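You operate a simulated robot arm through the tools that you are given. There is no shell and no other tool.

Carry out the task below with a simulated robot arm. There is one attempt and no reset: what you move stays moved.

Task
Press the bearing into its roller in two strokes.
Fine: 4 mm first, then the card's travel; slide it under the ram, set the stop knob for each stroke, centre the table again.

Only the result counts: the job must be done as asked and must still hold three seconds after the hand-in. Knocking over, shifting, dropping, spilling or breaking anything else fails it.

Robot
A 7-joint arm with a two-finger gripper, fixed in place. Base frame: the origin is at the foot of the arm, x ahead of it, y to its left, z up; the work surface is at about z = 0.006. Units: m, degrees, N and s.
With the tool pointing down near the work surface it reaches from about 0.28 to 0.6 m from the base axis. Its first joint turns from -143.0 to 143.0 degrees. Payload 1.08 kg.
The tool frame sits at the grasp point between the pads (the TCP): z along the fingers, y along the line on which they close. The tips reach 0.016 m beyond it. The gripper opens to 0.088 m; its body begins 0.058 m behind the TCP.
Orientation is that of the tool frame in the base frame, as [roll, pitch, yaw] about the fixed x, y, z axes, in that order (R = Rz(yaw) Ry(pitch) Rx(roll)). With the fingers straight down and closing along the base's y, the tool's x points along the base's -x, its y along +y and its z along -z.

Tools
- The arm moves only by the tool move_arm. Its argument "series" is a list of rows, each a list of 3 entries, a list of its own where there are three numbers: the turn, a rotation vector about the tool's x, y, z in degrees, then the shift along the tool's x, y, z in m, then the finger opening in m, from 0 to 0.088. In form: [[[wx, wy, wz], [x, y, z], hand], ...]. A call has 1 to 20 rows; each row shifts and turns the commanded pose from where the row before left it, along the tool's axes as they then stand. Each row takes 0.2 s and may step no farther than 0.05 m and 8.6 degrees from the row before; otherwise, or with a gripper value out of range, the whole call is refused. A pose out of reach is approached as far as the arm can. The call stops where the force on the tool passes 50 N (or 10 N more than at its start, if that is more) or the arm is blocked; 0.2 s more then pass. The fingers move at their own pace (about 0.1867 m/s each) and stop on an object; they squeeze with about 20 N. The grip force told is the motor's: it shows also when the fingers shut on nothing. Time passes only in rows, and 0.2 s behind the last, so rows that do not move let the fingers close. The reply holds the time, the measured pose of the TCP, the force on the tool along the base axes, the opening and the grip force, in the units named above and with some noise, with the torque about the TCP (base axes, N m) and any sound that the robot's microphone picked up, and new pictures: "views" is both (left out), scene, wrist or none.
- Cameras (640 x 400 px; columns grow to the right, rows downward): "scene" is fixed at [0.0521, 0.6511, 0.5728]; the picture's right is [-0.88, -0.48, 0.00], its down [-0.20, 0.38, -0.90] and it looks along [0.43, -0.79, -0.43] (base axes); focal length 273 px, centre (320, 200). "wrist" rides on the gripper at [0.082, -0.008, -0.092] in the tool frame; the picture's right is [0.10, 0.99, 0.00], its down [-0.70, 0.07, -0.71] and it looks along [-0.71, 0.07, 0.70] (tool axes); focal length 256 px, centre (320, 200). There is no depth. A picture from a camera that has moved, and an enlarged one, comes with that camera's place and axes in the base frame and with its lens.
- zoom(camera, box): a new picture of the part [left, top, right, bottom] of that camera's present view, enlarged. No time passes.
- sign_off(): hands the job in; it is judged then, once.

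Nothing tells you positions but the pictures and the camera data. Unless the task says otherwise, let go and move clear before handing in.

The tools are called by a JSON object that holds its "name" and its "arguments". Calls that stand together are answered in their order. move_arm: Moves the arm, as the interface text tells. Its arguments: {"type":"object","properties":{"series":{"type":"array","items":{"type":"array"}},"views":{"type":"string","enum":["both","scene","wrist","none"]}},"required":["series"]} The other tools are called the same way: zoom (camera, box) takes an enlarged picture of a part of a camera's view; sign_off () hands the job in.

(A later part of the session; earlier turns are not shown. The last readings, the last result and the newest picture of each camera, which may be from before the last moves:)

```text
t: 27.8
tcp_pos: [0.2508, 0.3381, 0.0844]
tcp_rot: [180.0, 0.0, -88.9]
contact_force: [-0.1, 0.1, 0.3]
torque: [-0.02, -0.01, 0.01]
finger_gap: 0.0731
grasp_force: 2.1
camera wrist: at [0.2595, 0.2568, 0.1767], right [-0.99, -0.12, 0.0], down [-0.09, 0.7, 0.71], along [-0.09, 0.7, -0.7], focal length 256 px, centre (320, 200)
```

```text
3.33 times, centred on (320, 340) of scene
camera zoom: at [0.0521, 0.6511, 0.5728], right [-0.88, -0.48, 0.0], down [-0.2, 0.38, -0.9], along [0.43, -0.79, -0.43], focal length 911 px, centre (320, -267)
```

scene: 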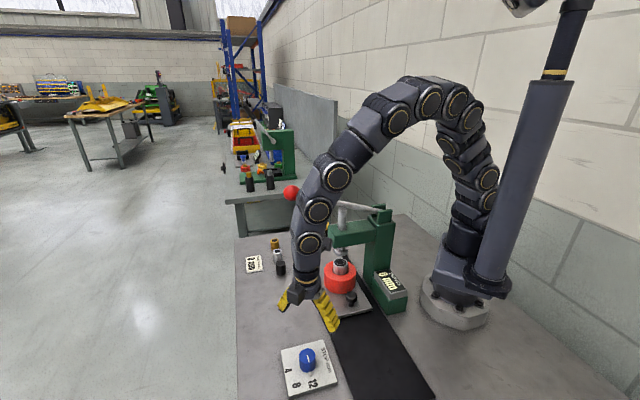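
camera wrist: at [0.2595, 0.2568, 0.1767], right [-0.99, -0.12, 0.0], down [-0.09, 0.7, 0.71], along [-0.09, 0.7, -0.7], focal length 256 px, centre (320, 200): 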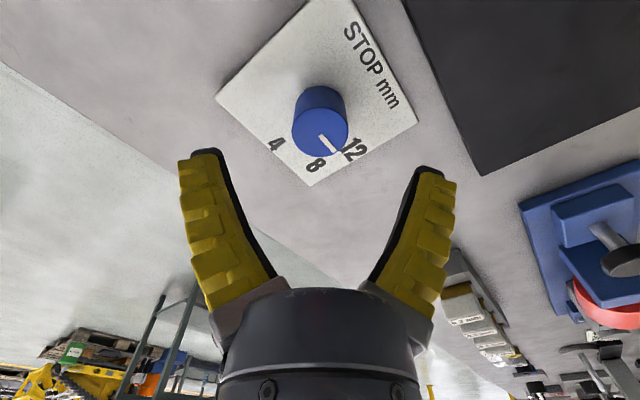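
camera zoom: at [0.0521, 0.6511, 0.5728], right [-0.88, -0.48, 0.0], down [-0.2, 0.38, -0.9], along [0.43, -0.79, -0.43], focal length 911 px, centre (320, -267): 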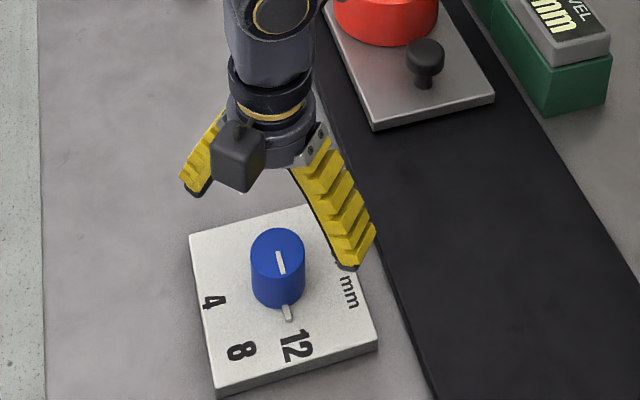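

Knob centre ≈(0.250, 0.337), top z≈0.04. I'll shift 1.5 mm, lower so the tips sit beside the knob above the pointer nub, and close.

{"name": "move_arm", "arguments": {"series": [[[0, 0, 0], [0.001, 0, 0.015], 0.065], [[0, 0, 0], [0, 0, 0.015], 0.065], [[0, 0, 0], [0, 0, 0.01], 0.065], [[0, 0, 0], [0, 0, 0], 0.06]]}}

{"name": "zoom", "arguments": {"camera": "wrist", "box": [180, 60, 460, 260]}}

{"name": "zoom", "arguments": {"camera": "scene", "box": [260, 300, 380, 400]}}

```text
t: 28.8
tcp_pos: [0.2498, 0.3356, 0.0428]
tcp_rot: [180.0, 0.0, -88.9]
contact_force: [0.9, -0.5, 0.1]
torque: [0.03, 0.02, -0.04]
finger_gap: 0.0639
grasp_force: 2.7
camera wrist: at [0.2603, 0.2544, 0.1362], right [-0.99, -0.12, 0.0], down [-0.09, 0.7, 0.71], along [-0.09, 0.7, -0.7], focal length 256 px, centre (320, 200)
```

scene: 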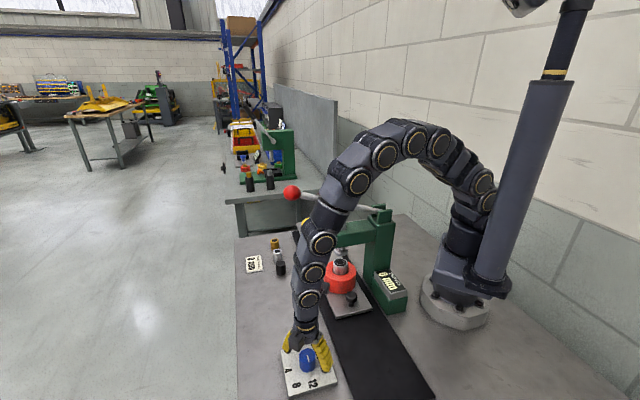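
wrist: 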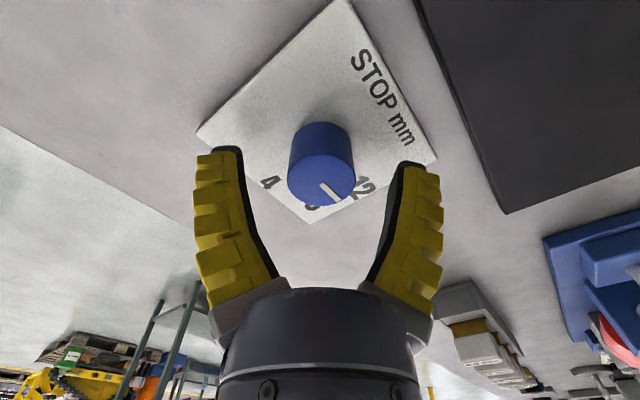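

```text
2.00 times, centred on (320, 160) of wrist
camera zoom: at [0.2603, 0.2544, 0.1362], right [-0.99, -0.12, 0.0], down [-0.09, 0.7, 0.71], along [-0.09, 0.7, -0.7], focal length 512 px, centre (320, 280)
```

zoom: 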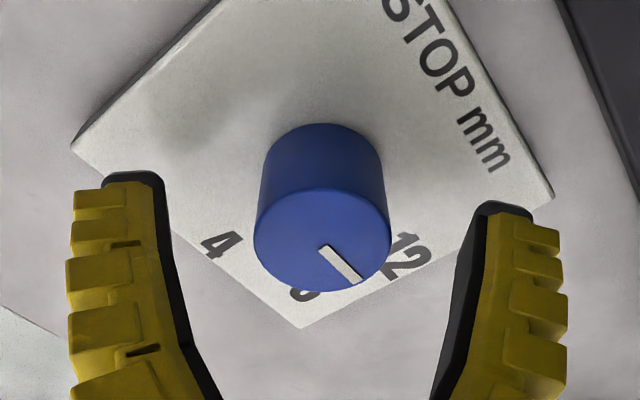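

```text
4.00 times, centred on (320, 350) of scene
camera zoom: at [0.0521, 0.6511, 0.5728], right [-0.88, -0.48, 0.0], down [-0.2, 0.38, -0.9], along [0.43, -0.79, -0.43], focal length 1094 px, centre (320, -400)
```

zoom: 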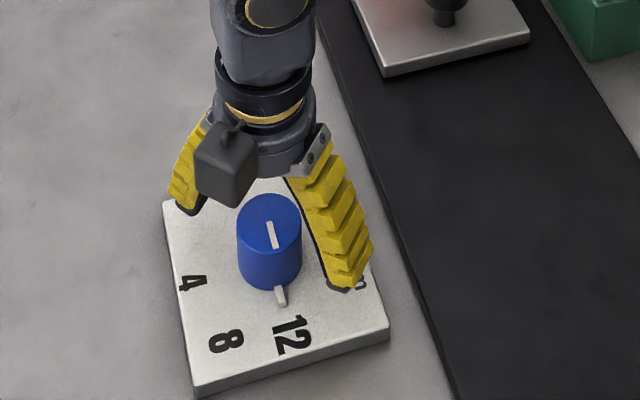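

The knob is centred between the fingers, ~3 mm toward +y. I'll shift, lower 3 mm more and close on it.

{"name": "move_arm", "arguments": {"series": [[[0, 0, 0], [-0.003, 0, 0.003], 0.055], [[0, 0, 0], [0, 0, 0], 0.04], [[0, 0, 0], [0, 0, 0], 0.025], [[0, 0, 0], [0, 0, 0], 0.02], [[0, 0, 0], [0, 0, 0], 0.02]]}}

{"name": "zoom", "arguments": {"camera": "wrist", "box": [180, 60, 460, 260]}}

{"name": "zoom", "arguments": {"camera": "scene", "box": [260, 300, 380, 400]}}

```text
t: 30.0
tcp_pos: [0.25, 0.3391, 0.0418]
tcp_rot: [179.9, 0.0, -88.9]
contact_force: [-7.7, -6.4, 13.1]
torque: [-0.03, 0.06, -0.04]
finger_gap: 0.027
grasp_force: 22.1
camera wrist: at [0.2599, 0.2576, 0.1341], right [-0.99, -0.12, 0.0], down [-0.08, 0.7, 0.71], along [-0.09, 0.7, -0.71], focal length 256 px, centre (320, 200)
```

scene: 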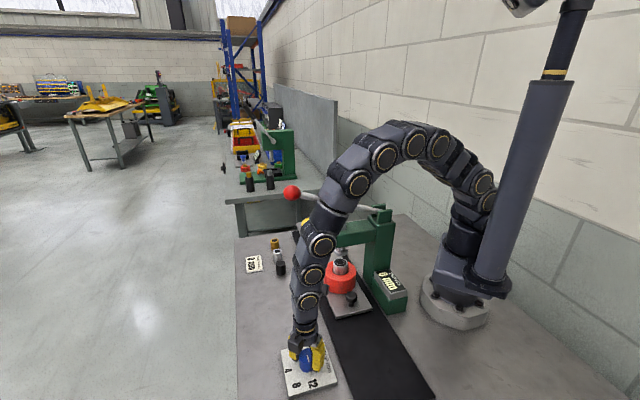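
wrist: 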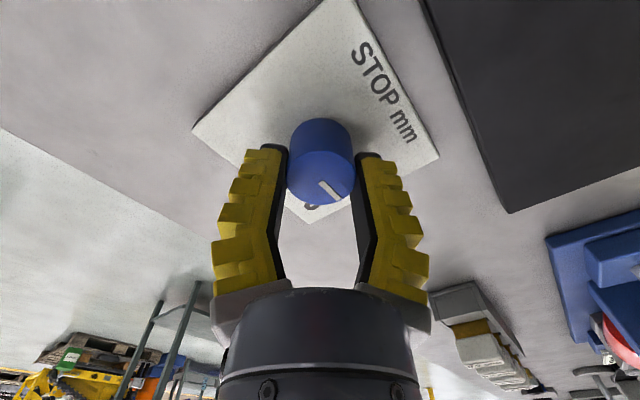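

```text
2.00 times, centred on (320, 160) of wrist
camera zoom: at [0.2599, 0.2576, 0.1341], right [-0.99, -0.12, 0.0], down [-0.08, 0.7, 0.71], along [-0.09, 0.7, -0.71], focal length 512 px, centre (320, 280)
```

zoom: 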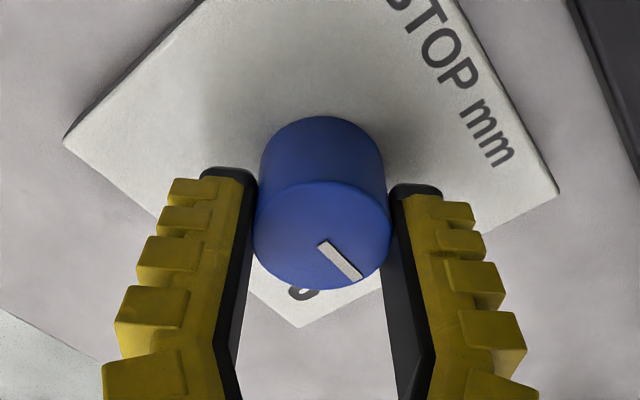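

```text
4.00 times, centred on (320, 350) of scene
camera zoom: at [0.0521, 0.6511, 0.5728], right [-0.88, -0.48, 0.0], down [-0.2, 0.38, -0.9], along [0.43, -0.79, -0.43], focal length 1094 px, centre (320, -400)
```

zoom: 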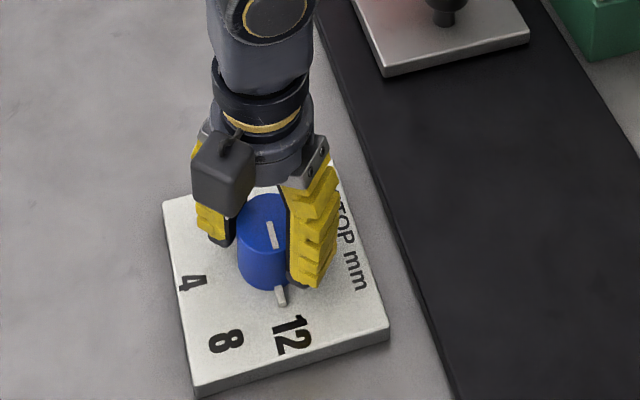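

The knob is gripped. There's ~13 N upward, so I'll ease up 2 mm and then turn 45° clockwise (seen from above) and look.

{"name": "move_arm", "arguments": {"series": [[[0, 0, 0], [0, 0, -0.002], 0.02], [[0, 0, 7.5], [0, 0, 0], 0.02], [[0, 0, 7.5], [0, 0, 0], 0.02], [[0, 0, 7.5], [0, 0, 0], 0.02], [[0, 0, 7.5], [0, 0, 0], 0.02], [[0, 0, 7.5], [0, 0, 0], 0.02], [[0, 0, 7.5], [0, 0, 0], 0.02], [[0, 0, 0], [0, 0, 0], 0.02]]}}

{"name": "zoom", "arguments": {"camera": "wrist", "box": [180, 60, 460, 260]}}

{"name": "zoom", "arguments": {"camera": "scene", "box": [260, 300, 380, 400]}}

```text
t: 31.8
tcp_pos: [0.2522, 0.3374, 0.0443]
tcp_rot: [179.9, 0.1, -134.1]
contact_force: [18.5, -17.1, -4.5]
torque: [0.02, -0.09, 0.04]
finger_gap: 0.0256
grasp_force: 22.6
camera wrist: at [0.1999, 0.2731, 0.136], right [-0.79, 0.62, 0.0], down [0.44, 0.55, 0.71], along [0.44, 0.56, -0.71], focal length 256 px, centre (320, 200)
```

scene: 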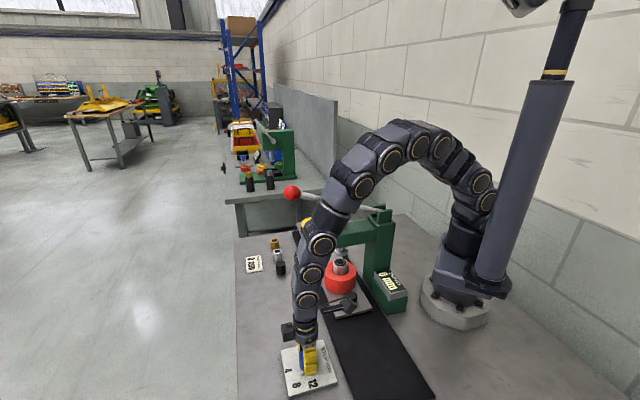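
wrist: 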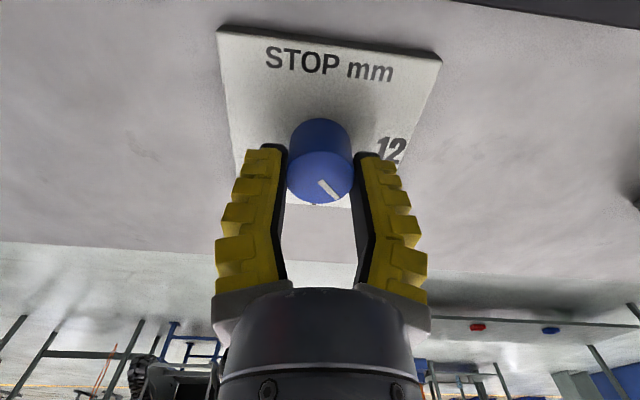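

```text
2.00 times, centred on (320, 160) of wrist
camera zoom: at [0.1999, 0.2731, 0.136], right [-0.79, 0.62, 0.0], down [0.44, 0.55, 0.71], along [0.44, 0.56, -0.71], focal length 512 px, centre (320, 280)
```

zoom: 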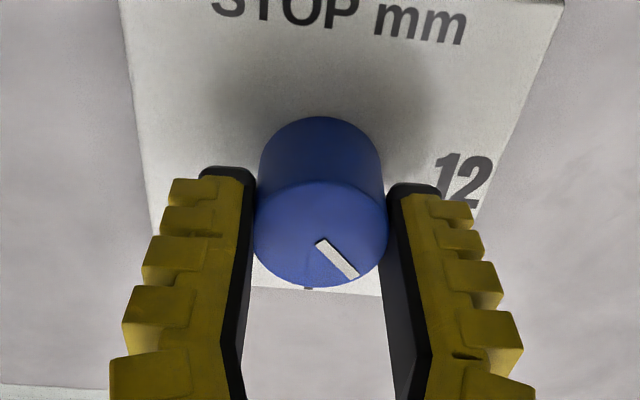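

```text
4.00 times, centred on (320, 350) of scene
camera zoom: at [0.0521, 0.6511, 0.5728], right [-0.88, -0.48, 0.0], down [-0.2, 0.38, -0.9], along [0.43, -0.79, -0.43], focal length 1094 px, centre (320, -400)
```

zoom: 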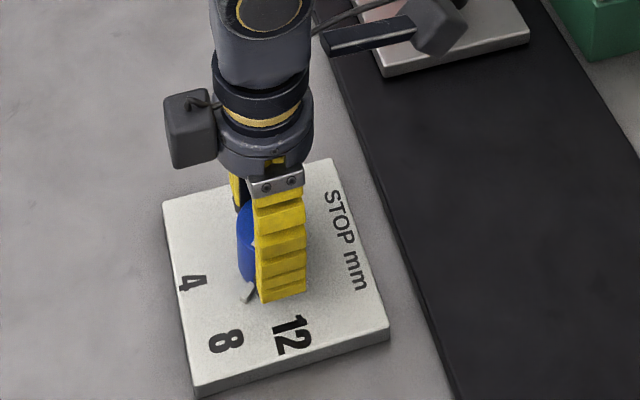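

The knob turned with the hand and its pointer is now near 8. I'll recentre on the knob axis (side load ~25 N) and turn the next 45° to 4.

{"name": "move_arm", "arguments": {"series": [[[0, 0, 0], [0.0013, -0.0012, 0], 0.02], [[0, 0, 0], [0.0012, -0.0012, 0], 0.02], [[0, 0, 7.5], [0, 0, 0], 0.02], [[0, 0, 7.5], [0, 0, 0], 0.02], [[0, 0, 7.5], [0, 0, 0], 0.02], [[0, 0, 7.5], [0, 0, 0], 0.02], [[0, 0, 7.5], [0, 0, 0], 0.02], [[0, 0, 7.5], [0, 0, 0], 0.02], [[0, 0, 0], [0, 0, 0], 0.02]]}}

{"name": "zoom", "arguments": {"camera": "wrist", "box": [180, 60, 460, 260]}}

{"name": "zoom", "arguments": {"camera": "scene", "box": [260, 300, 380, 400]}}

```text
t: 33.8
tcp_pos: [0.2511, 0.3364, 0.043]
tcp_rot: [180.0, 0.0, -178.9]
contact_force: [-0.9, 1.7, 5.3]
torque: [0.04, -0.07, 0.07]
finger_gap: 0.0254
grasp_force: 22.0
camera wrist: at [0.1681, 0.3264, 0.1353], right [-0.12, 0.99, 0.0], down [0.7, 0.08, 0.71], along [0.7, 0.08, -0.71], focal length 256 px, centre (320, 200)
```

scene: 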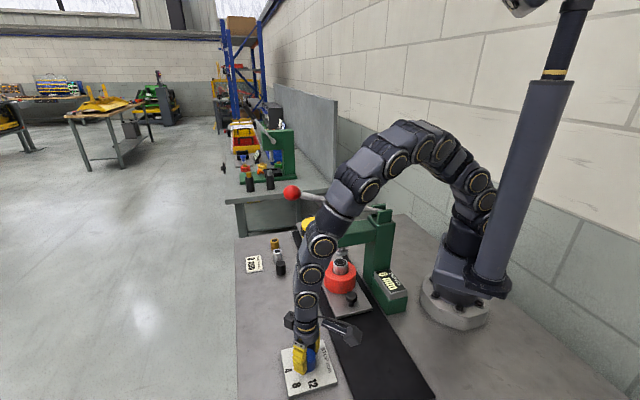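
wrist: 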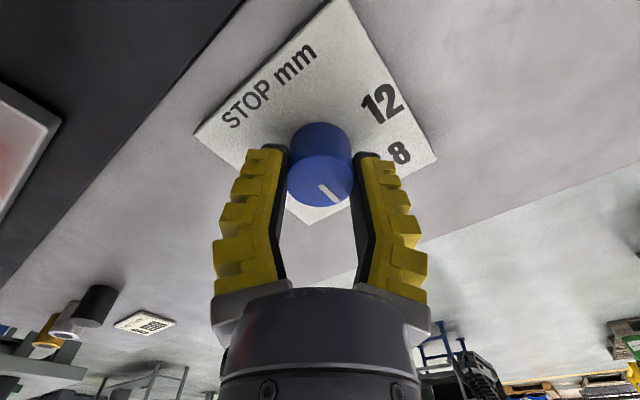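

```text
2.00 times, centred on (320, 160) of wrist
camera zoom: at [0.1681, 0.3264, 0.1353], right [-0.12, 0.99, 0.0], down [0.7, 0.08, 0.71], along [0.7, 0.08, -0.71], focal length 512 px, centre (320, 280)
```

zoom: 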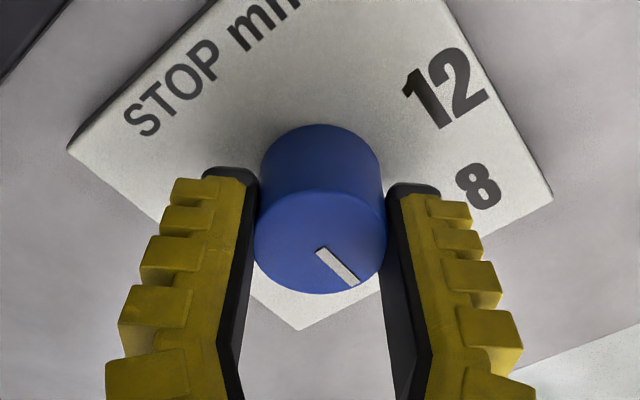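

```text
4.00 times, centred on (320, 350) of scene
camera zoom: at [0.0521, 0.6511, 0.5728], right [-0.88, -0.48, 0.0], down [-0.2, 0.38, -0.9], along [0.43, -0.79, -0.43], focal length 1094 px, centre (320, -400)
```

zoom: 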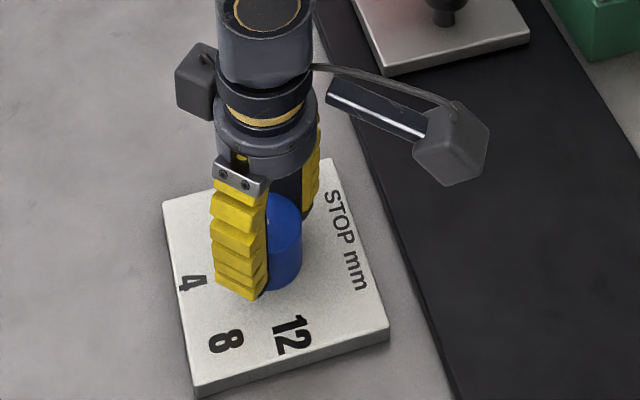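

The white mark has turned 90° with the hand toward 4. I'll open and lift to verify the pointer.

{"name": "move_arm", "arguments": {"series": [[[0, 0, 0], [0, 0, 0], 0.035], [[0, 0, 0], [0, 0, 0], 0.055], [[0, 0, 0], [0, 0, 0], 0.06], [[0, 0, 0], [0, 0, -0.03], 0.06], [[0, 0, 0], [0, 0, -0.04], 0.06], [[0, 0, 0], [0, 0, 0], 0.06]]}}

{"name": "zoom", "arguments": {"camera": "wrist", "box": [180, 60, 460, 260]}}

{"name": "zoom", "arguments": {"camera": "scene", "box": [270, 325, 350, 400]}}

```text
t: 35.2
tcp_pos: [0.2495, 0.3324, 0.1144]
tcp_rot: [-180.0, -0.2, -179.0]
contact_force: [-0.6, 0.7, -0.3]
torque: [0.0, 0.0, -0.01]
finger_gap: 0.0641
grasp_force: 2.9
camera wrist: at [0.1682, 0.3238, 0.2076], right [-0.12, 0.99, 0.0], down [0.7, 0.09, 0.71], along [0.7, 0.09, -0.71], focal length 256 px, centre (320, 200)
```

scene: 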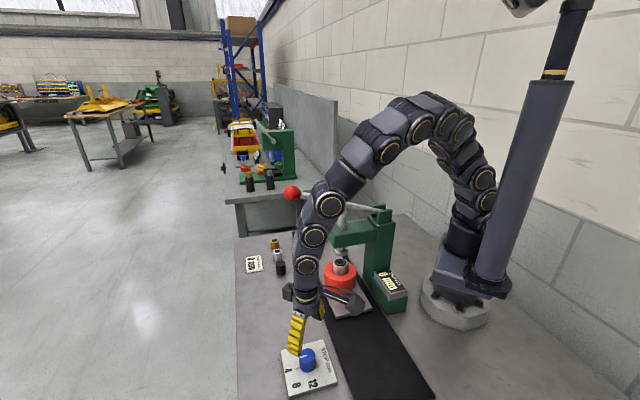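
wrist: 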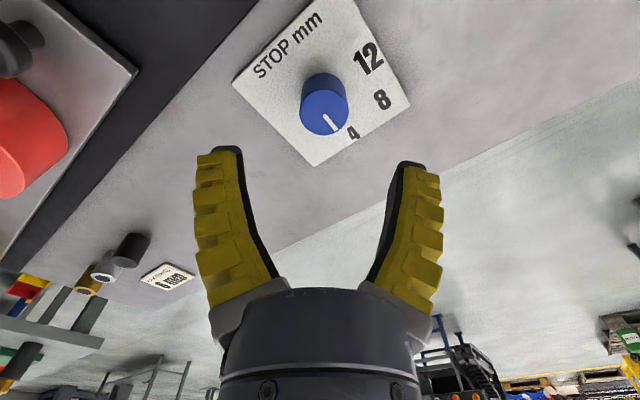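

```text
2.00 times, centred on (320, 160) of wrist
camera zoom: at [0.1682, 0.3238, 0.2076], right [-0.12, 0.99, 0.0], down [0.7, 0.09, 0.71], along [0.7, 0.09, -0.71], focal length 512 px, centre (320, 280)
```

zoom: 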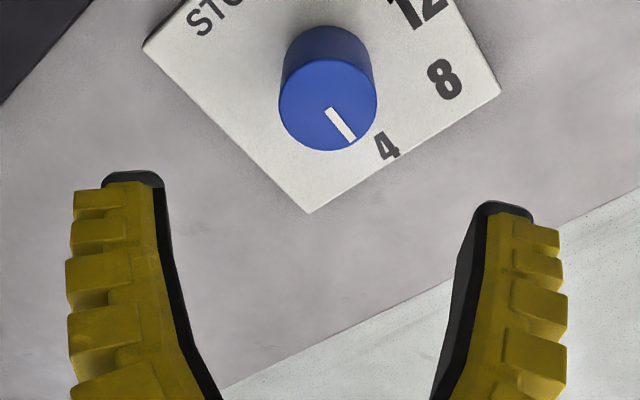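

```text
5.33 times, centred on (310, 362) of scene
camera zoom: at [0.0521, 0.6511, 0.5728], right [-0.88, -0.48, 0.0], down [-0.2, 0.38, -0.9], along [0.43, -0.79, -0.43], focal length 1458 px, centre (373, -667)
```

zoom: 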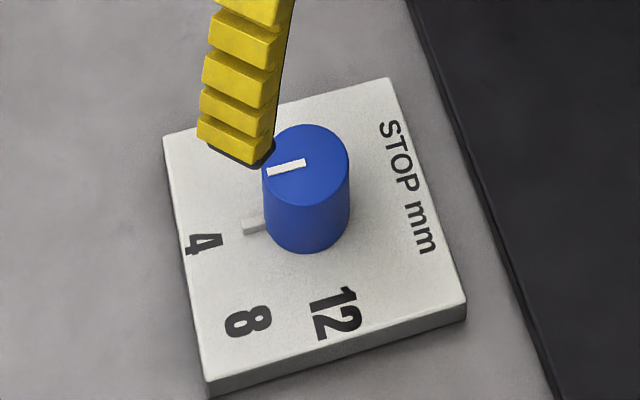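

The pointer now sits squarely at 4. Next I go up and over to the lever's red ball (≈(0.38, 0.185, 0.32)), turning so the fingers straddle it across the lever.

{"name": "move_arm", "arguments": {"series": [[[0, 0, 0], [0, 0, -0.045], 0.07], [[0, 0, 0], [0, 0, -0.045], 0.07], [[0, 0, 0], [0, 0, -0.045], 0.07], [[0, 0, 0], [0, 0, -0.045], 0.07], [[0, 0, 0], [0, 0, -0.045], 0.07], [[0, 0, 0], [0, 0, -0.045], 0.07], [[0, 0, 0], [0, 0, -0.045], 0.07], [[0, 0, -7.35], [0, 0, 0], 0.07], [[0, 0, -7.35], [0, 0, 0], 0.07], [[0, 0, -7.35], [0, 0, 0], 0.07], [[0, 0, -7.35], [0, 0, 0], 0.07], [[0, 0, -7.35], [0, 0, 0], 0.07], [[0, 0, -7.35], [0, 0, 0], 0.07], [[0, 0, 0], [0, 0, 0], 0.07]]}}

{"name": "zoom", "arguments": {"camera": "scene", "box": [270, 170, 430, 310]}}

```text
t: 38.2
tcp_pos: [0.2519, 0.3354, 0.4269]
tcp_rot: [179.9, 0.0, -134.8]
contact_force: [0.0, 0.0, -0.9]
torque: [0.01, -0.01, 0.03]
finger_gap: 0.0732
grasp_force: 2.1
camera wrist: at [0.1988, 0.2717, 0.5196], right [-0.78, 0.63, 0.0], down [0.44, 0.55, 0.71], along [0.45, 0.55, -0.7], focal length 256 px, centre (320, 200)
```

scene: 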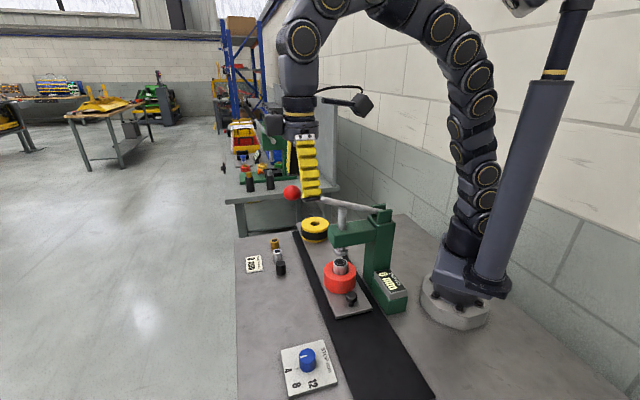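
wrist: 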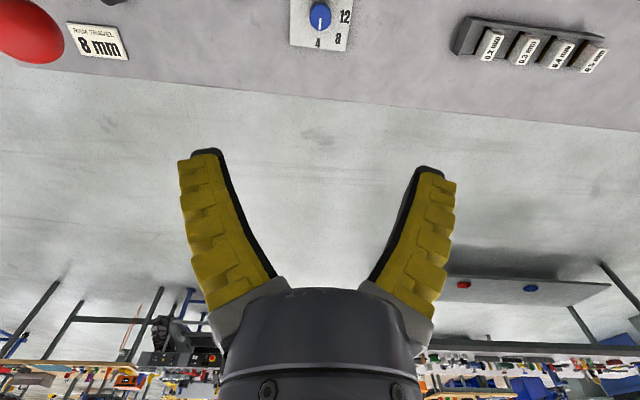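

```text
2.86 times, centred on (350, 240) of scene
camera zoom: at [0.0521, 0.6511, 0.5728], right [-0.88, -0.48, 0.0], down [-0.2, 0.38, -0.9], along [0.43, -0.79, -0.43], focal length 781 px, centre (234, 86)
```

zoom: 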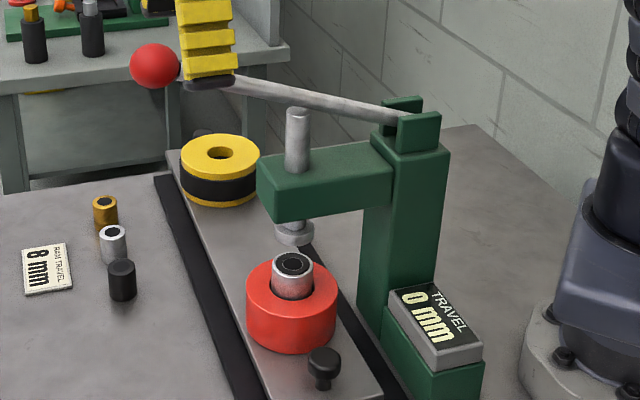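

The ball is at about (0.375, 0.184, 0.32). I'll move over it at z≈0.43.

{"name": "move_arm", "arguments": {"series": [[[0, 0, 0], [0.004, -0.039, 0], 0.07], [[0, 0, 0], [0.004, -0.039, 0], 0.07], [[0, 0, 0], [0.004, -0.039, 0], 0.07], [[0, 0, 0], [0.004, -0.039, 0], 0.07], [[0, 0, 0], [0.004, -0.039, 0], 0.07], [[0, 0, 0], [0, 0, 0], 0.07]]}}

{"name": "zoom", "arguments": {"camera": "scene", "box": [250, 100, 430, 230]}}

```text
t: 39.6
tcp_pos: [0.3751, 0.1823, 0.427]
tcp_rot: [179.9, 0.0, -134.8]
contact_force: [-0.4, 1.0, -0.2]
torque: [0.02, -0.02, 0.04]
finger_gap: 0.073
grasp_force: 2.3
camera wrist: at [0.3228, 0.1185, 0.5196], right [-0.78, 0.63, 0.0], down [0.44, 0.55, 0.71], along [0.45, 0.55, -0.71], focal length 256 px, centre (320, 200)
```

scene: 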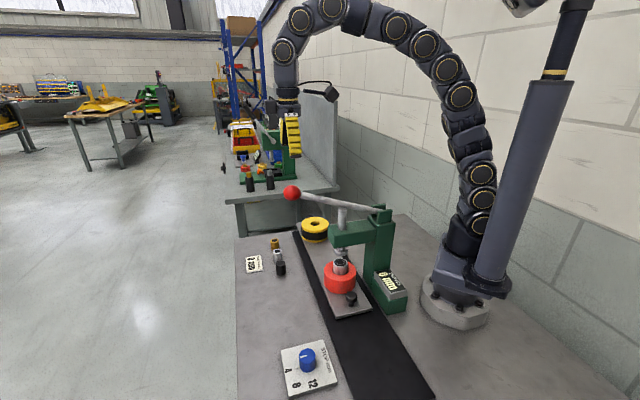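
wrist: 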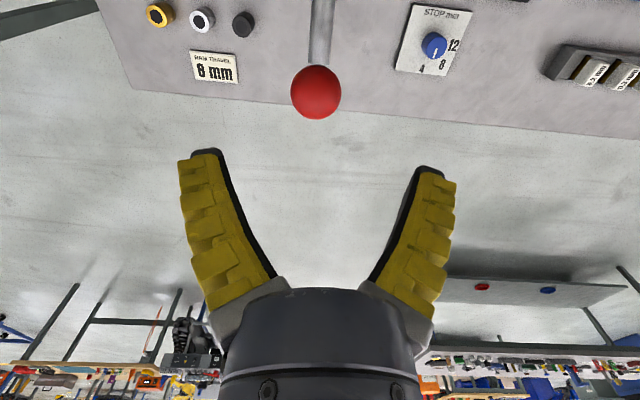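

```text
3.08 times, centred on (340, 165) of scene
camera zoom: at [0.0521, 0.6511, 0.5728], right [-0.88, -0.48, 0.0], down [-0.2, 0.38, -0.9], along [0.43, -0.79, -0.43], focal length 841 px, centre (258, 308)
```

zoom: 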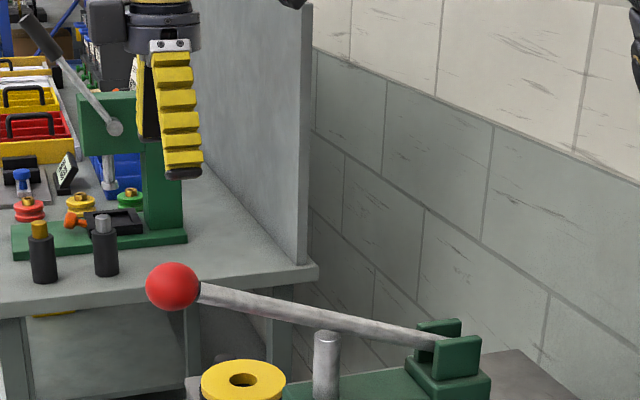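

Ball centre ≈(0.379, 0.182, 0.317), ~39 mm across. I'll align and lower so the fingers straddle it, TCP ~15 mm below the ball's centre.

{"name": "move_arm", "arguments": {"series": [[[0, 0, 0], [-0.002, -0.0035, 0], 0.075], [[0, 0, 0], [0, 0, 0.04], 0.075], [[0, 0, 0], [0, 0, 0.03], 0.075], [[0, 0, 0], [0, 0, 0], 0.075]]}}

{"name": "zoom", "arguments": {"camera": "scene", "box": [250, 130, 350, 230]}}

```text
t: 40.6
tcp_pos: [0.3802, 0.182, 0.3579]
tcp_rot: [179.9, 0.0, -134.8]
contact_force: [-0.3, -0.2, -0.3]
torque: [-0.02, -0.03, 0.0]
finger_gap: 0.0772
grasp_force: 1.8
camera wrist: at [0.3263, 0.1175, 0.4512], right [-0.78, 0.63, 0.0], down [0.44, 0.55, 0.71], along [0.45, 0.55, -0.7], focal length 256 px, centre (320, 200)
```

scene: 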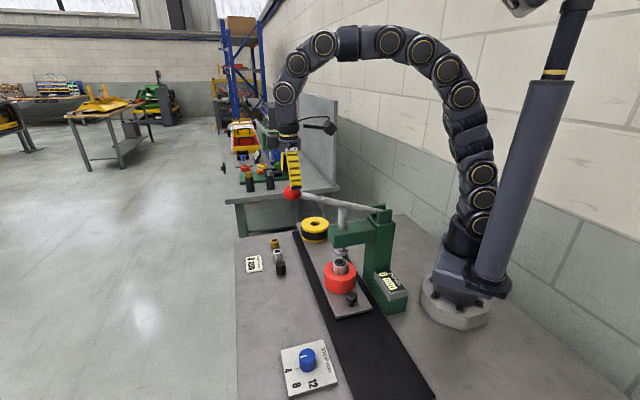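
wrist: 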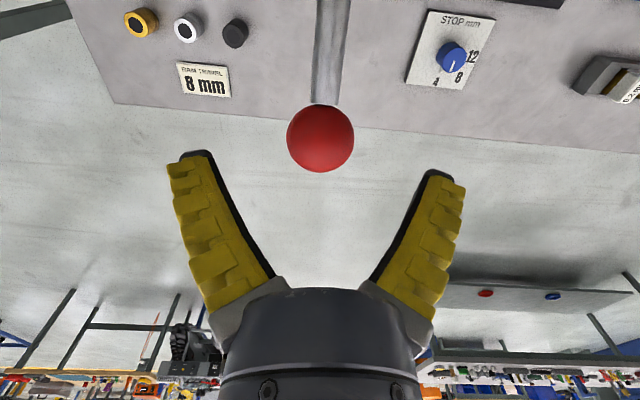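

```text
4.00 times, centred on (300, 180) of scene
camera zoom: at [0.0521, 0.6511, 0.5728], right [-0.88, -0.48, 0.0], down [-0.2, 0.38, -0.9], along [0.43, -0.79, -0.43], focal length 1094 px, centre (400, 280)
```

zoom: 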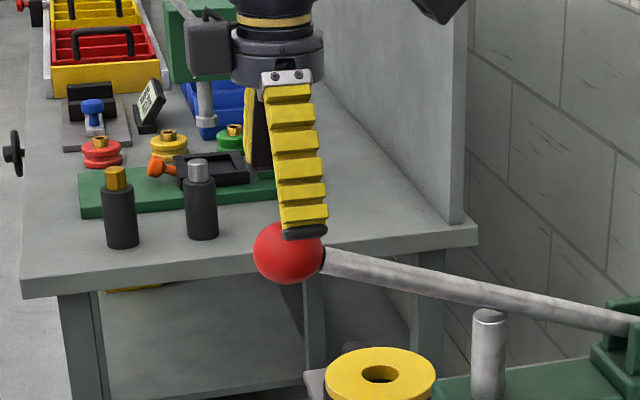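

Ball is centred under the hand. Lowering 55 mm around it.

{"name": "move_arm", "arguments": {"series": [[[0, 0, 0], [0, 0, 0.02], 0.075], [[0, 0, 0], [0, 0, 0.02], 0.075], [[0, 0, 0], [0, 0, 0.015], 0.075], [[0, 0, 0], [0, 0, 0], 0.075]]}}

{"name": "zoom", "arguments": {"camera": "scene", "box": [250, 130, 350, 230]}}

```text
t: 41.6
tcp_pos: [0.3796, 0.1833, 0.3029]
tcp_rot: [-180.0, 0.0, -134.7]
contact_force: [-0.3, -0.6, -0.6]
torque: [0.02, 0.0, -0.01]
finger_gap: 0.0774
grasp_force: 1.5
camera wrist: at [0.3267, 0.1191, 0.3952], right [-0.78, 0.63, 0.0], down [0.44, 0.55, 0.71], along [0.45, 0.55, -0.7], focal length 256 px, centre (320, 200)
```

scene: 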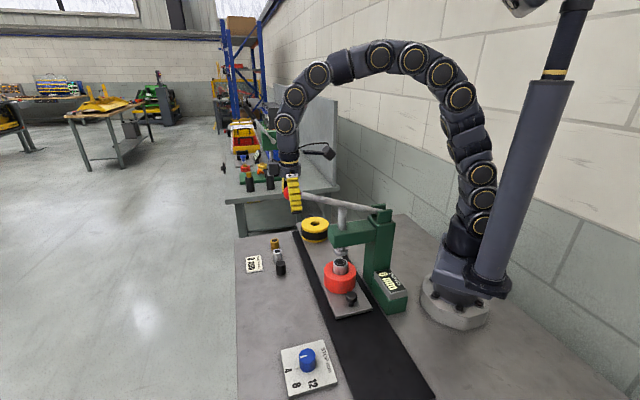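
wrist: 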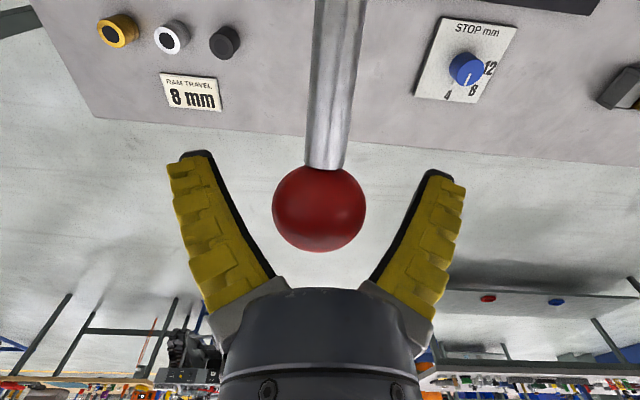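

```text
4.00 times, centred on (300, 180) of scene
camera zoom: at [0.0521, 0.6511, 0.5728], right [-0.88, -0.48, 0.0], down [-0.2, 0.38, -0.9], along [0.43, -0.79, -0.43], focal length 1094 px, centre (400, 280)
```

zoom: 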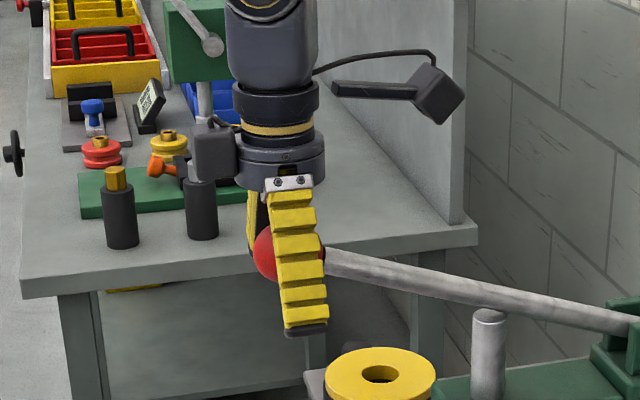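

The ball sits between the fingers. Closing on it now.

{"name": "move_arm", "arguments": {"series": [[[0, 0, 0], [0, 0, 0], 0.055], [[0, 0, 0], [0, 0, 0], 0.04], [[0, 0, 0], [0, 0, 0], 0.025], [[0, 0, 0], [0, 0, 0], 0.02], [[0, 0, 0], [0, 0, 0], 0.02]], "views": "wrist"}}

{"name": "zoom", "arguments": {"camera": "scene", "box": [250, 130, 350, 230]}}

```text
t: 42.8
tcp_pos: [0.3804, 0.1814, 0.3016]
tcp_rot: [-180.0, -0.1, -134.9]
contact_force: [10.8, -4.1, -18.4]
torque: [-0.06, 0.29, -0.09]
finger_gap: 0.0283
grasp_force: 22.2
camera wrist: at [0.3269, 0.1185, 0.3946], right [-0.78, 0.63, 0.0], down [0.44, 0.55, 0.71], along [0.45, 0.55, -0.71], focal length 256 px, centre (320, 200)
```

wrist: 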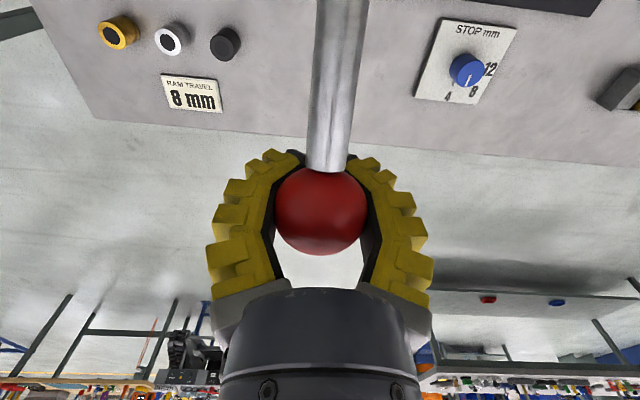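

```text
4.00 times, centred on (300, 180) of scene
camera zoom: at [0.0521, 0.6511, 0.5728], right [-0.88, -0.48, 0.0], down [-0.2, 0.38, -0.9], along [0.43, -0.79, -0.43], focal length 1094 px, centre (400, 280)
```

zoom: 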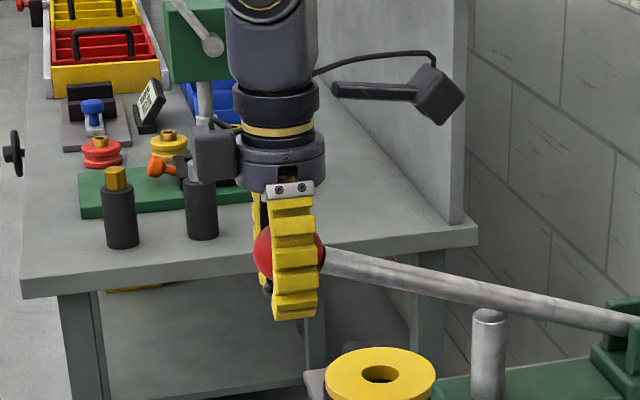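

The grip wedges under the ball, which isn't good for pushing down. I'll reopen and go ~17 mm deeper so the palm is just above the ball and the fingers cage it from below.

{"name": "move_arm", "arguments": {"series": [[[0, 0, 0], [0, 0, 0], 0.045], [[0, 0, 0], [0, 0, 0], 0.07], [[0, 0, 0], [0, 0, 0], 0.075], [[0, 0, 0], [0, 0, 0.006], 0.075], [[0, 0, 0], [0, 0, 0.006], 0.075], [[0, 0, 0], [0, 0, 0.005], 0.075], [[0, 0, 0], [0, 0, 0], 0.075]], "views": "wrist"}}

{"name": "zoom", "arguments": {"camera": "scene", "box": [250, 130, 350, 230]}}

```text
t: 44.4
tcp_pos: [0.3793, 0.1813, 0.2868]
tcp_rot: [180.0, 0.1, -134.9]
contact_force: [0.5, -0.3, 0.3]
torque: [-0.03, 0.03, 0.0]
finger_gap: 0.0774
grasp_force: 1.5
camera wrist: at [0.3261, 0.1185, 0.3789], right [-0.78, 0.63, 0.0], down [0.44, 0.55, 0.71], along [0.45, 0.55, -0.7], focal length 256 px, centre (320, 200)
```

wrist: 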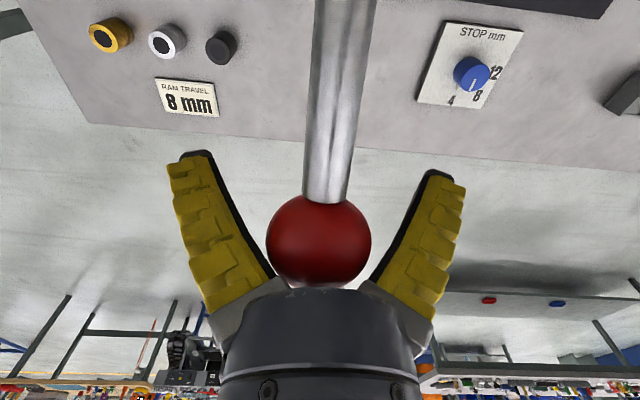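

```text
4.00 times, centred on (300, 180) of scene
camera zoom: at [0.0521, 0.6511, 0.5728], right [-0.88, -0.48, 0.0], down [-0.2, 0.38, -0.9], along [0.43, -0.79, -0.43], focal length 1094 px, centre (400, 280)
```

zoom: 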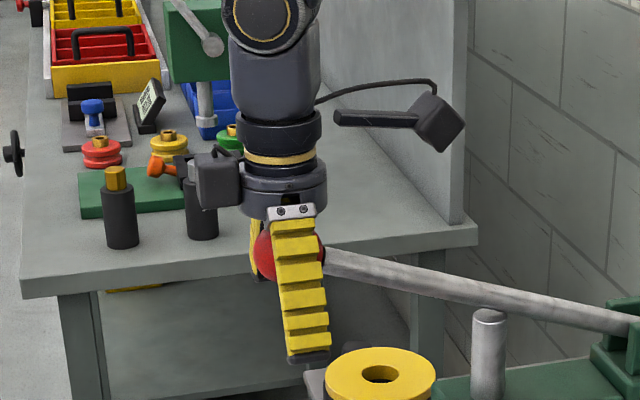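

The palm is right above the ball. I'll close the fingers loosely to cage it and start lowering along the lever's arc, 40 mm first.

{"name": "move_arm", "arguments": {"series": [[[0, 0, 0], [0, 0, 0], 0.05], [[0, 0, 0], [0, 0, 0], 0.035], [[0, 0, 0], [-0.0028, 0, 0.008], 0.035], [[0, 0, 0], [-0.0025, 0, 0.008], 0.035], [[0, 0, 0], [-0.0022, 0, 0.008], 0.035], [[0, 0, 0], [-0.0019, 0, 0.008], 0.035], [[0, 0, 0], [-0.0016, 0, 0.008], 0.035], [[0, 0, 0], [0, 0, 0], 0.035]]}}

{"name": "zoom", "arguments": {"camera": "scene", "box": [270, 170, 430, 310]}}

```text
t: 46.2
tcp_pos: [0.3858, 0.1922, 0.246]
tcp_rot: [-180.0, 0.0, -134.9]
contact_force: [1.0, -3.2, 0.3]
torque: [0.15, 0.06, -0.02]
finger_gap: 0.0412
grasp_force: 3.7
camera wrist: at [0.3339, 0.1275, 0.3379], right [-0.78, 0.63, 0.0], down [0.44, 0.55, 0.71], along [0.45, 0.55, -0.71], focal length 256 px, centre (320, 200)
```

scene: 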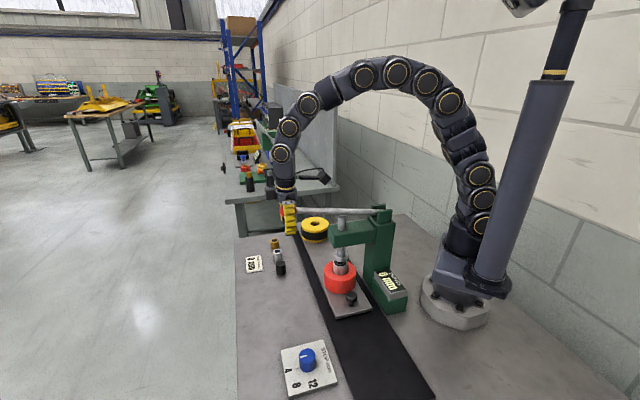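
wrist: 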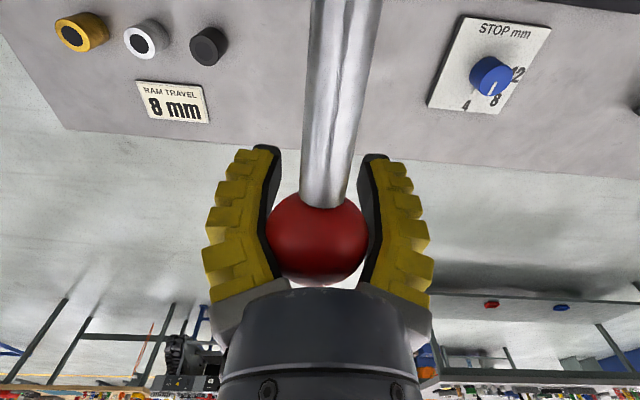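

```text
2.86 times, centred on (350, 240) of scene
camera zoom: at [0.0521, 0.6511, 0.5728], right [-0.88, -0.48, 0.0], down [-0.2, 0.38, -0.9], along [0.43, -0.79, -0.43], focal length 781 px, centre (234, 86)
```

zoom: 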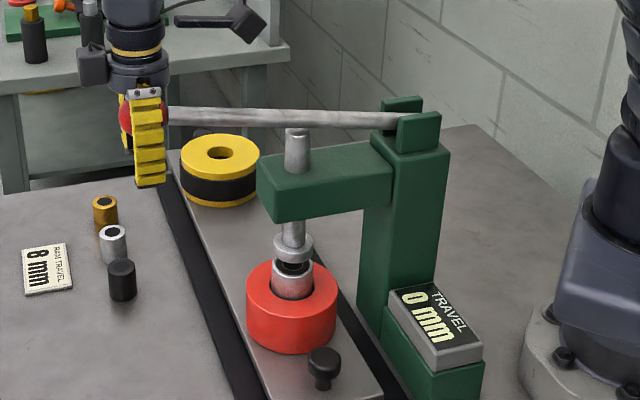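

The ram follows and is now just above the bearing; display still 0 mm. I continue down in smaller steps.

{"name": "move_arm", "arguments": {"series": [[[0, 0, 0], [-0.0007, 0, 0.004], 0.035], [[0, 0, 0], [-0.0006, 0, 0.004], 0.035], [[0, 0, 0], [-0.0005, 0, 0.004], 0.035], [[0, 0, 0], [-0.0004, 0, 0.004], 0.035], [[0, 0, 0], [0, 0, 0], 0.035]], "views": "wrist"}}

{"name": "zoom", "arguments": {"camera": "scene", "box": [310, 220, 410, 310]}}

```text
t: 47.4
tcp_pos: [0.3875, 0.1926, 0.2298]
tcp_rot: [180.0, 0.0, -134.9]
contact_force: [1.9, -2.6, 1.2]
torque: [0.06, 0.09, -0.02]
finger_gap: 0.041
grasp_force: 3.7
camera wrist: at [0.3353, 0.1289, 0.3221], right [-0.78, 0.63, 0.0], down [0.44, 0.55, 0.71], along [0.45, 0.55, -0.7], focal length 256 px, centre (320, 200)
```

wrist: 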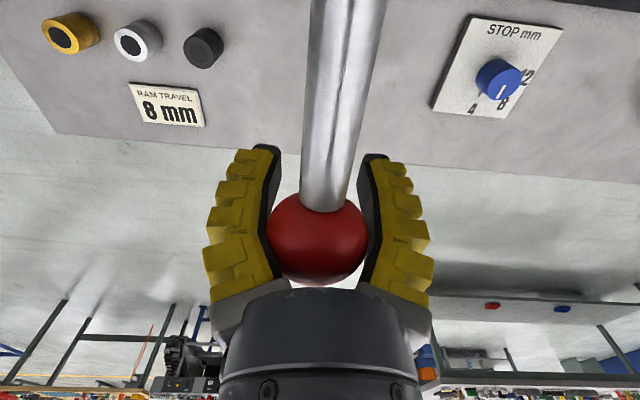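

```text
4.44 times, centred on (360, 265) of scene
camera zoom: at [0.0521, 0.6511, 0.5728], right [-0.88, -0.48, 0.0], down [-0.2, 0.38, -0.9], along [0.43, -0.79, -0.43], focal length 1215 px, centre (142, -89)
```

zoom: 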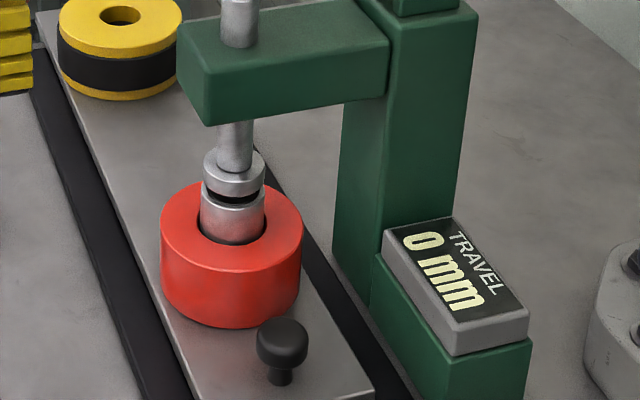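

Ram is within a few millimetres of the bearing and still no resistance. Going on in 3 mm steps.

{"name": "move_arm", "arguments": {"series": [[[0, 0, 0], [-0.0002, 0, 0.003], 0.035], [[0, 0, 0], [-0.0002, 0, 0.003], 0.035], [[0, 0, 0], [-0.0001, 0, 0.003], 0.035], [[0, 0, 0], [0, 0, 0], 0.035]], "views": "none"}}

{"name": "zoom", "arguments": {"camera": "scene", "box": [310, 220, 410, 310]}}

```text
t: 48.4
tcp_pos: [0.3879, 0.1928, 0.2208]
tcp_rot: [-179.9, 0.0, -134.8]
contact_force: [3.8, -2.2, 2.4]
torque: [0.06, 0.1, 0.06]
finger_gap: 0.0412
grasp_force: 4.1
```

```text
4.44 times, centred on (360, 265) of scene
camera zoom: at [0.0521, 0.6511, 0.5728], right [-0.88, -0.48, 0.0], down [-0.2, 0.38, -0.9], along [0.43, -0.79, -0.43], focal length 1215 px, centre (142, -89)
```

zoom: 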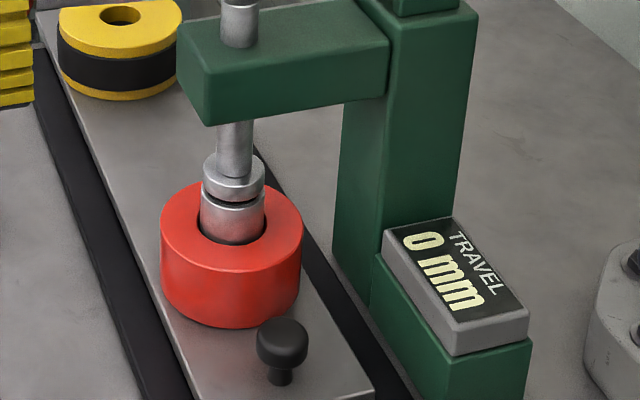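

{"name": "move_arm", "arguments": {"series": [[[0, 0, 0], [0, 0, 0.003], 0.035], [[0, 0, 0], [0, 0, 0.003], 0.035], [[0, 0, 0], [0, 0, 0], 0.035]], "views": "none"}}

{"name": "zoom", "arguments": {"camera": "scene", "box": [310, 220, 410, 310]}}

```text
t: 49.2
tcp_pos: [0.3886, 0.1932, 0.2132]
tcp_rot: [179.9, -0.1, -134.8]
contact_force: [0.9, -1.8, 1.3]
torque: [0.06, -0.01, -0.03]
finger_gap: 0.0408
grasp_force: 3.6
```

```text
4.44 times, centred on (360, 265) of scene
camera zoom: at [0.0521, 0.6511, 0.5728], right [-0.88, -0.48, 0.0], down [-0.2, 0.38, -0.9], along [0.43, -0.79, -0.43], focal length 1215 px, centre (142, -89)
```

zoom: 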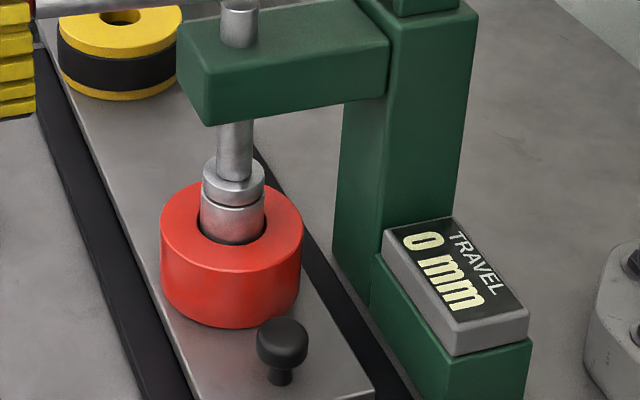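

The ram face is about touching the bearing. I'll press on in small steps, watching the force and display.

{"name": "move_arm", "arguments": {"series": [[[0, 0, 0], [0, 0, 0.0025], 0.035], [[0, 0, 0], [0, 0, 0.0025], 0.035], [[0, 0, 0], [0, 0, 0], 0.035]], "views": "none"}}

{"name": "zoom", "arguments": {"camera": "scene", "box": [310, 220, 410, 310]}}

```text
t: 50.0
tcp_pos: [0.3883, 0.1923, 0.2086]
tcp_rot: [180.0, 0.0, -134.8]
contact_force: [3.0, -3.1, 2.7]
torque: [0.06, 0.08, 0.02]
finger_gap: 0.0411
grasp_force: 3.7
```

```text
4.44 times, centred on (360, 265) of scene
camera zoom: at [0.0521, 0.6511, 0.5728], right [-0.88, -0.48, 0.0], down [-0.2, 0.38, -0.9], along [0.43, -0.79, -0.43], focal length 1215 px, centre (142, -89)
```

zoom: 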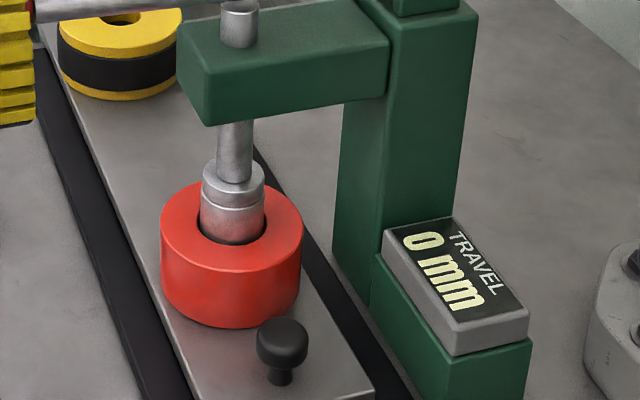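

{"name": "move_arm", "arguments": {"series": [[[0, 0, 0], [0, 0, 0.0025], 0.035], [[0, 0, 0], [0, 0, 0.0025], 0.035], [[0, 0, 0], [0, 0, 0.0025], 0.035], [[0, 0, 0], [0, 0, 0], 0.035]], "views": "none"}}

{"name": "zoom", "arguments": {"camera": "scene", "box": [310, 220, 410, 310]}}

```text
t: 51.0
tcp_pos: [0.388, 0.1923, 0.2032]
tcp_rot: [180.0, 0.1, -134.9]
contact_force: [5.7, -3.7, 5.6]
torque: [0.18, 0.23, 0.05]
finger_gap: 0.0431
grasp_force: 4.4
```

```text
4.44 times, centred on (360, 265) of scene
camera zoom: at [0.0521, 0.6511, 0.5728], right [-0.88, -0.48, 0.0], down [-0.2, 0.38, -0.9], along [0.43, -0.79, -0.43], focal length 1215 px, centre (142, -89)
```

zoom: 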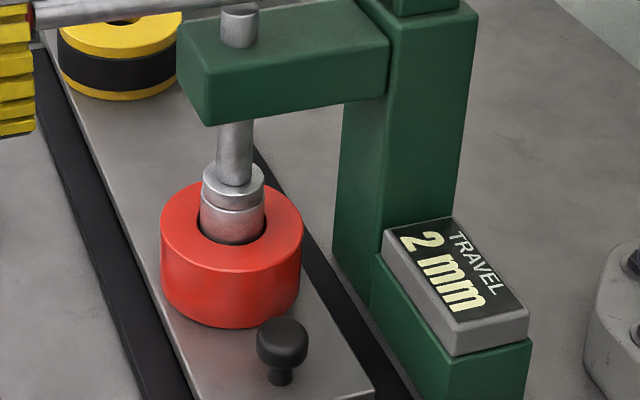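

Display reads 2 mm, so the stroke is working. I continue toward the stop at 4.

{"name": "move_arm", "arguments": {"series": [[[0, 0, 0], [0, 0, 0.002], 0.035], [[0, 0, 0], [0, 0, 0.002], 0.035], [[0, 0, 0], [0, 0, 0], 0.035]], "views": "none"}}

{"name": "zoom", "arguments": {"camera": "scene", "box": [310, 220, 410, 310]}}

```text
t: 51.8
tcp_pos: [0.3889, 0.1916, 0.1989]
tcp_rot: [179.9, 0.0, -134.8]
contact_force: [-0.7, -12.3, 18.0]
torque: [0.57, -0.16, 0.08]
finger_gap: 0.0255
grasp_force: 9.7
```

```text
4.44 times, centred on (360, 265) of scene
camera zoom: at [0.0521, 0.6511, 0.5728], right [-0.88, -0.48, 0.0], down [-0.2, 0.38, -0.9], along [0.43, -0.79, -0.43], focal length 1215 px, centre (142, -89)
```

zoom: 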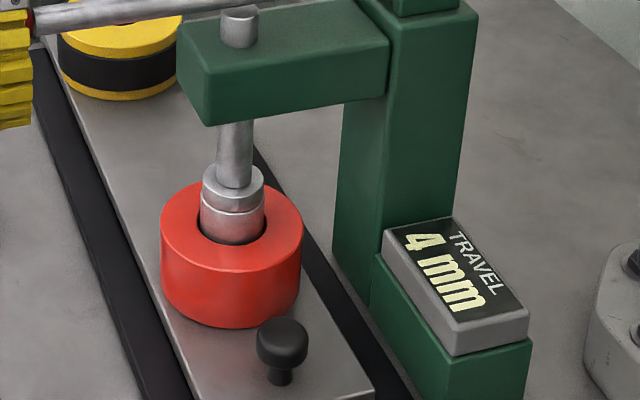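

Display shows 4 mm with ~18 N. Let me look at the hand before a final firm push against the stop.

{"name": "zoom", "arguments": {"camera": "wrist", "box": [160, 60, 480, 300]}}

{"name": "zoom", "arguments": {"camera": "scene", "box": [250, 170, 350, 260]}}

```text
1.67 times, centred on (320, 180) of wrist
camera zoom: at [0.3362, 0.1278, 0.2909], right [-0.78, 0.63, 0.0], down [0.44, 0.55, 0.71], along [0.45, 0.55, -0.7], focal length 427 px, centre (320, 233)
```

zoom: 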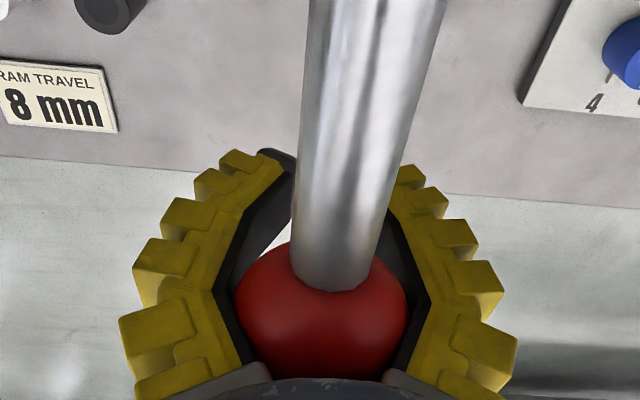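

```text
4.44 times, centred on (300, 215) of scene
camera zoom: at [0.0521, 0.6511, 0.5728], right [-0.88, -0.48, 0.0], down [-0.2, 0.38, -0.9], along [0.43, -0.79, -0.43], focal length 1215 px, centre (409, 133)
```

zoom: 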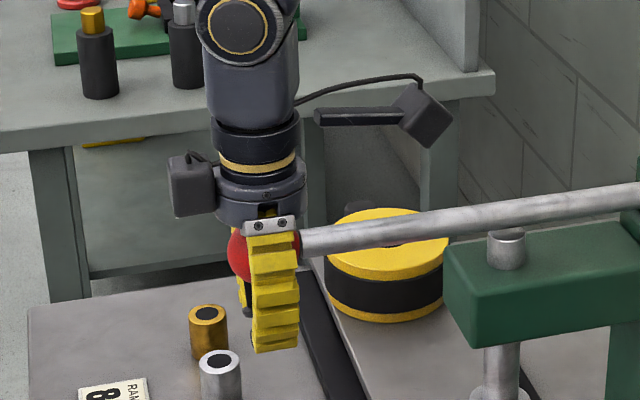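

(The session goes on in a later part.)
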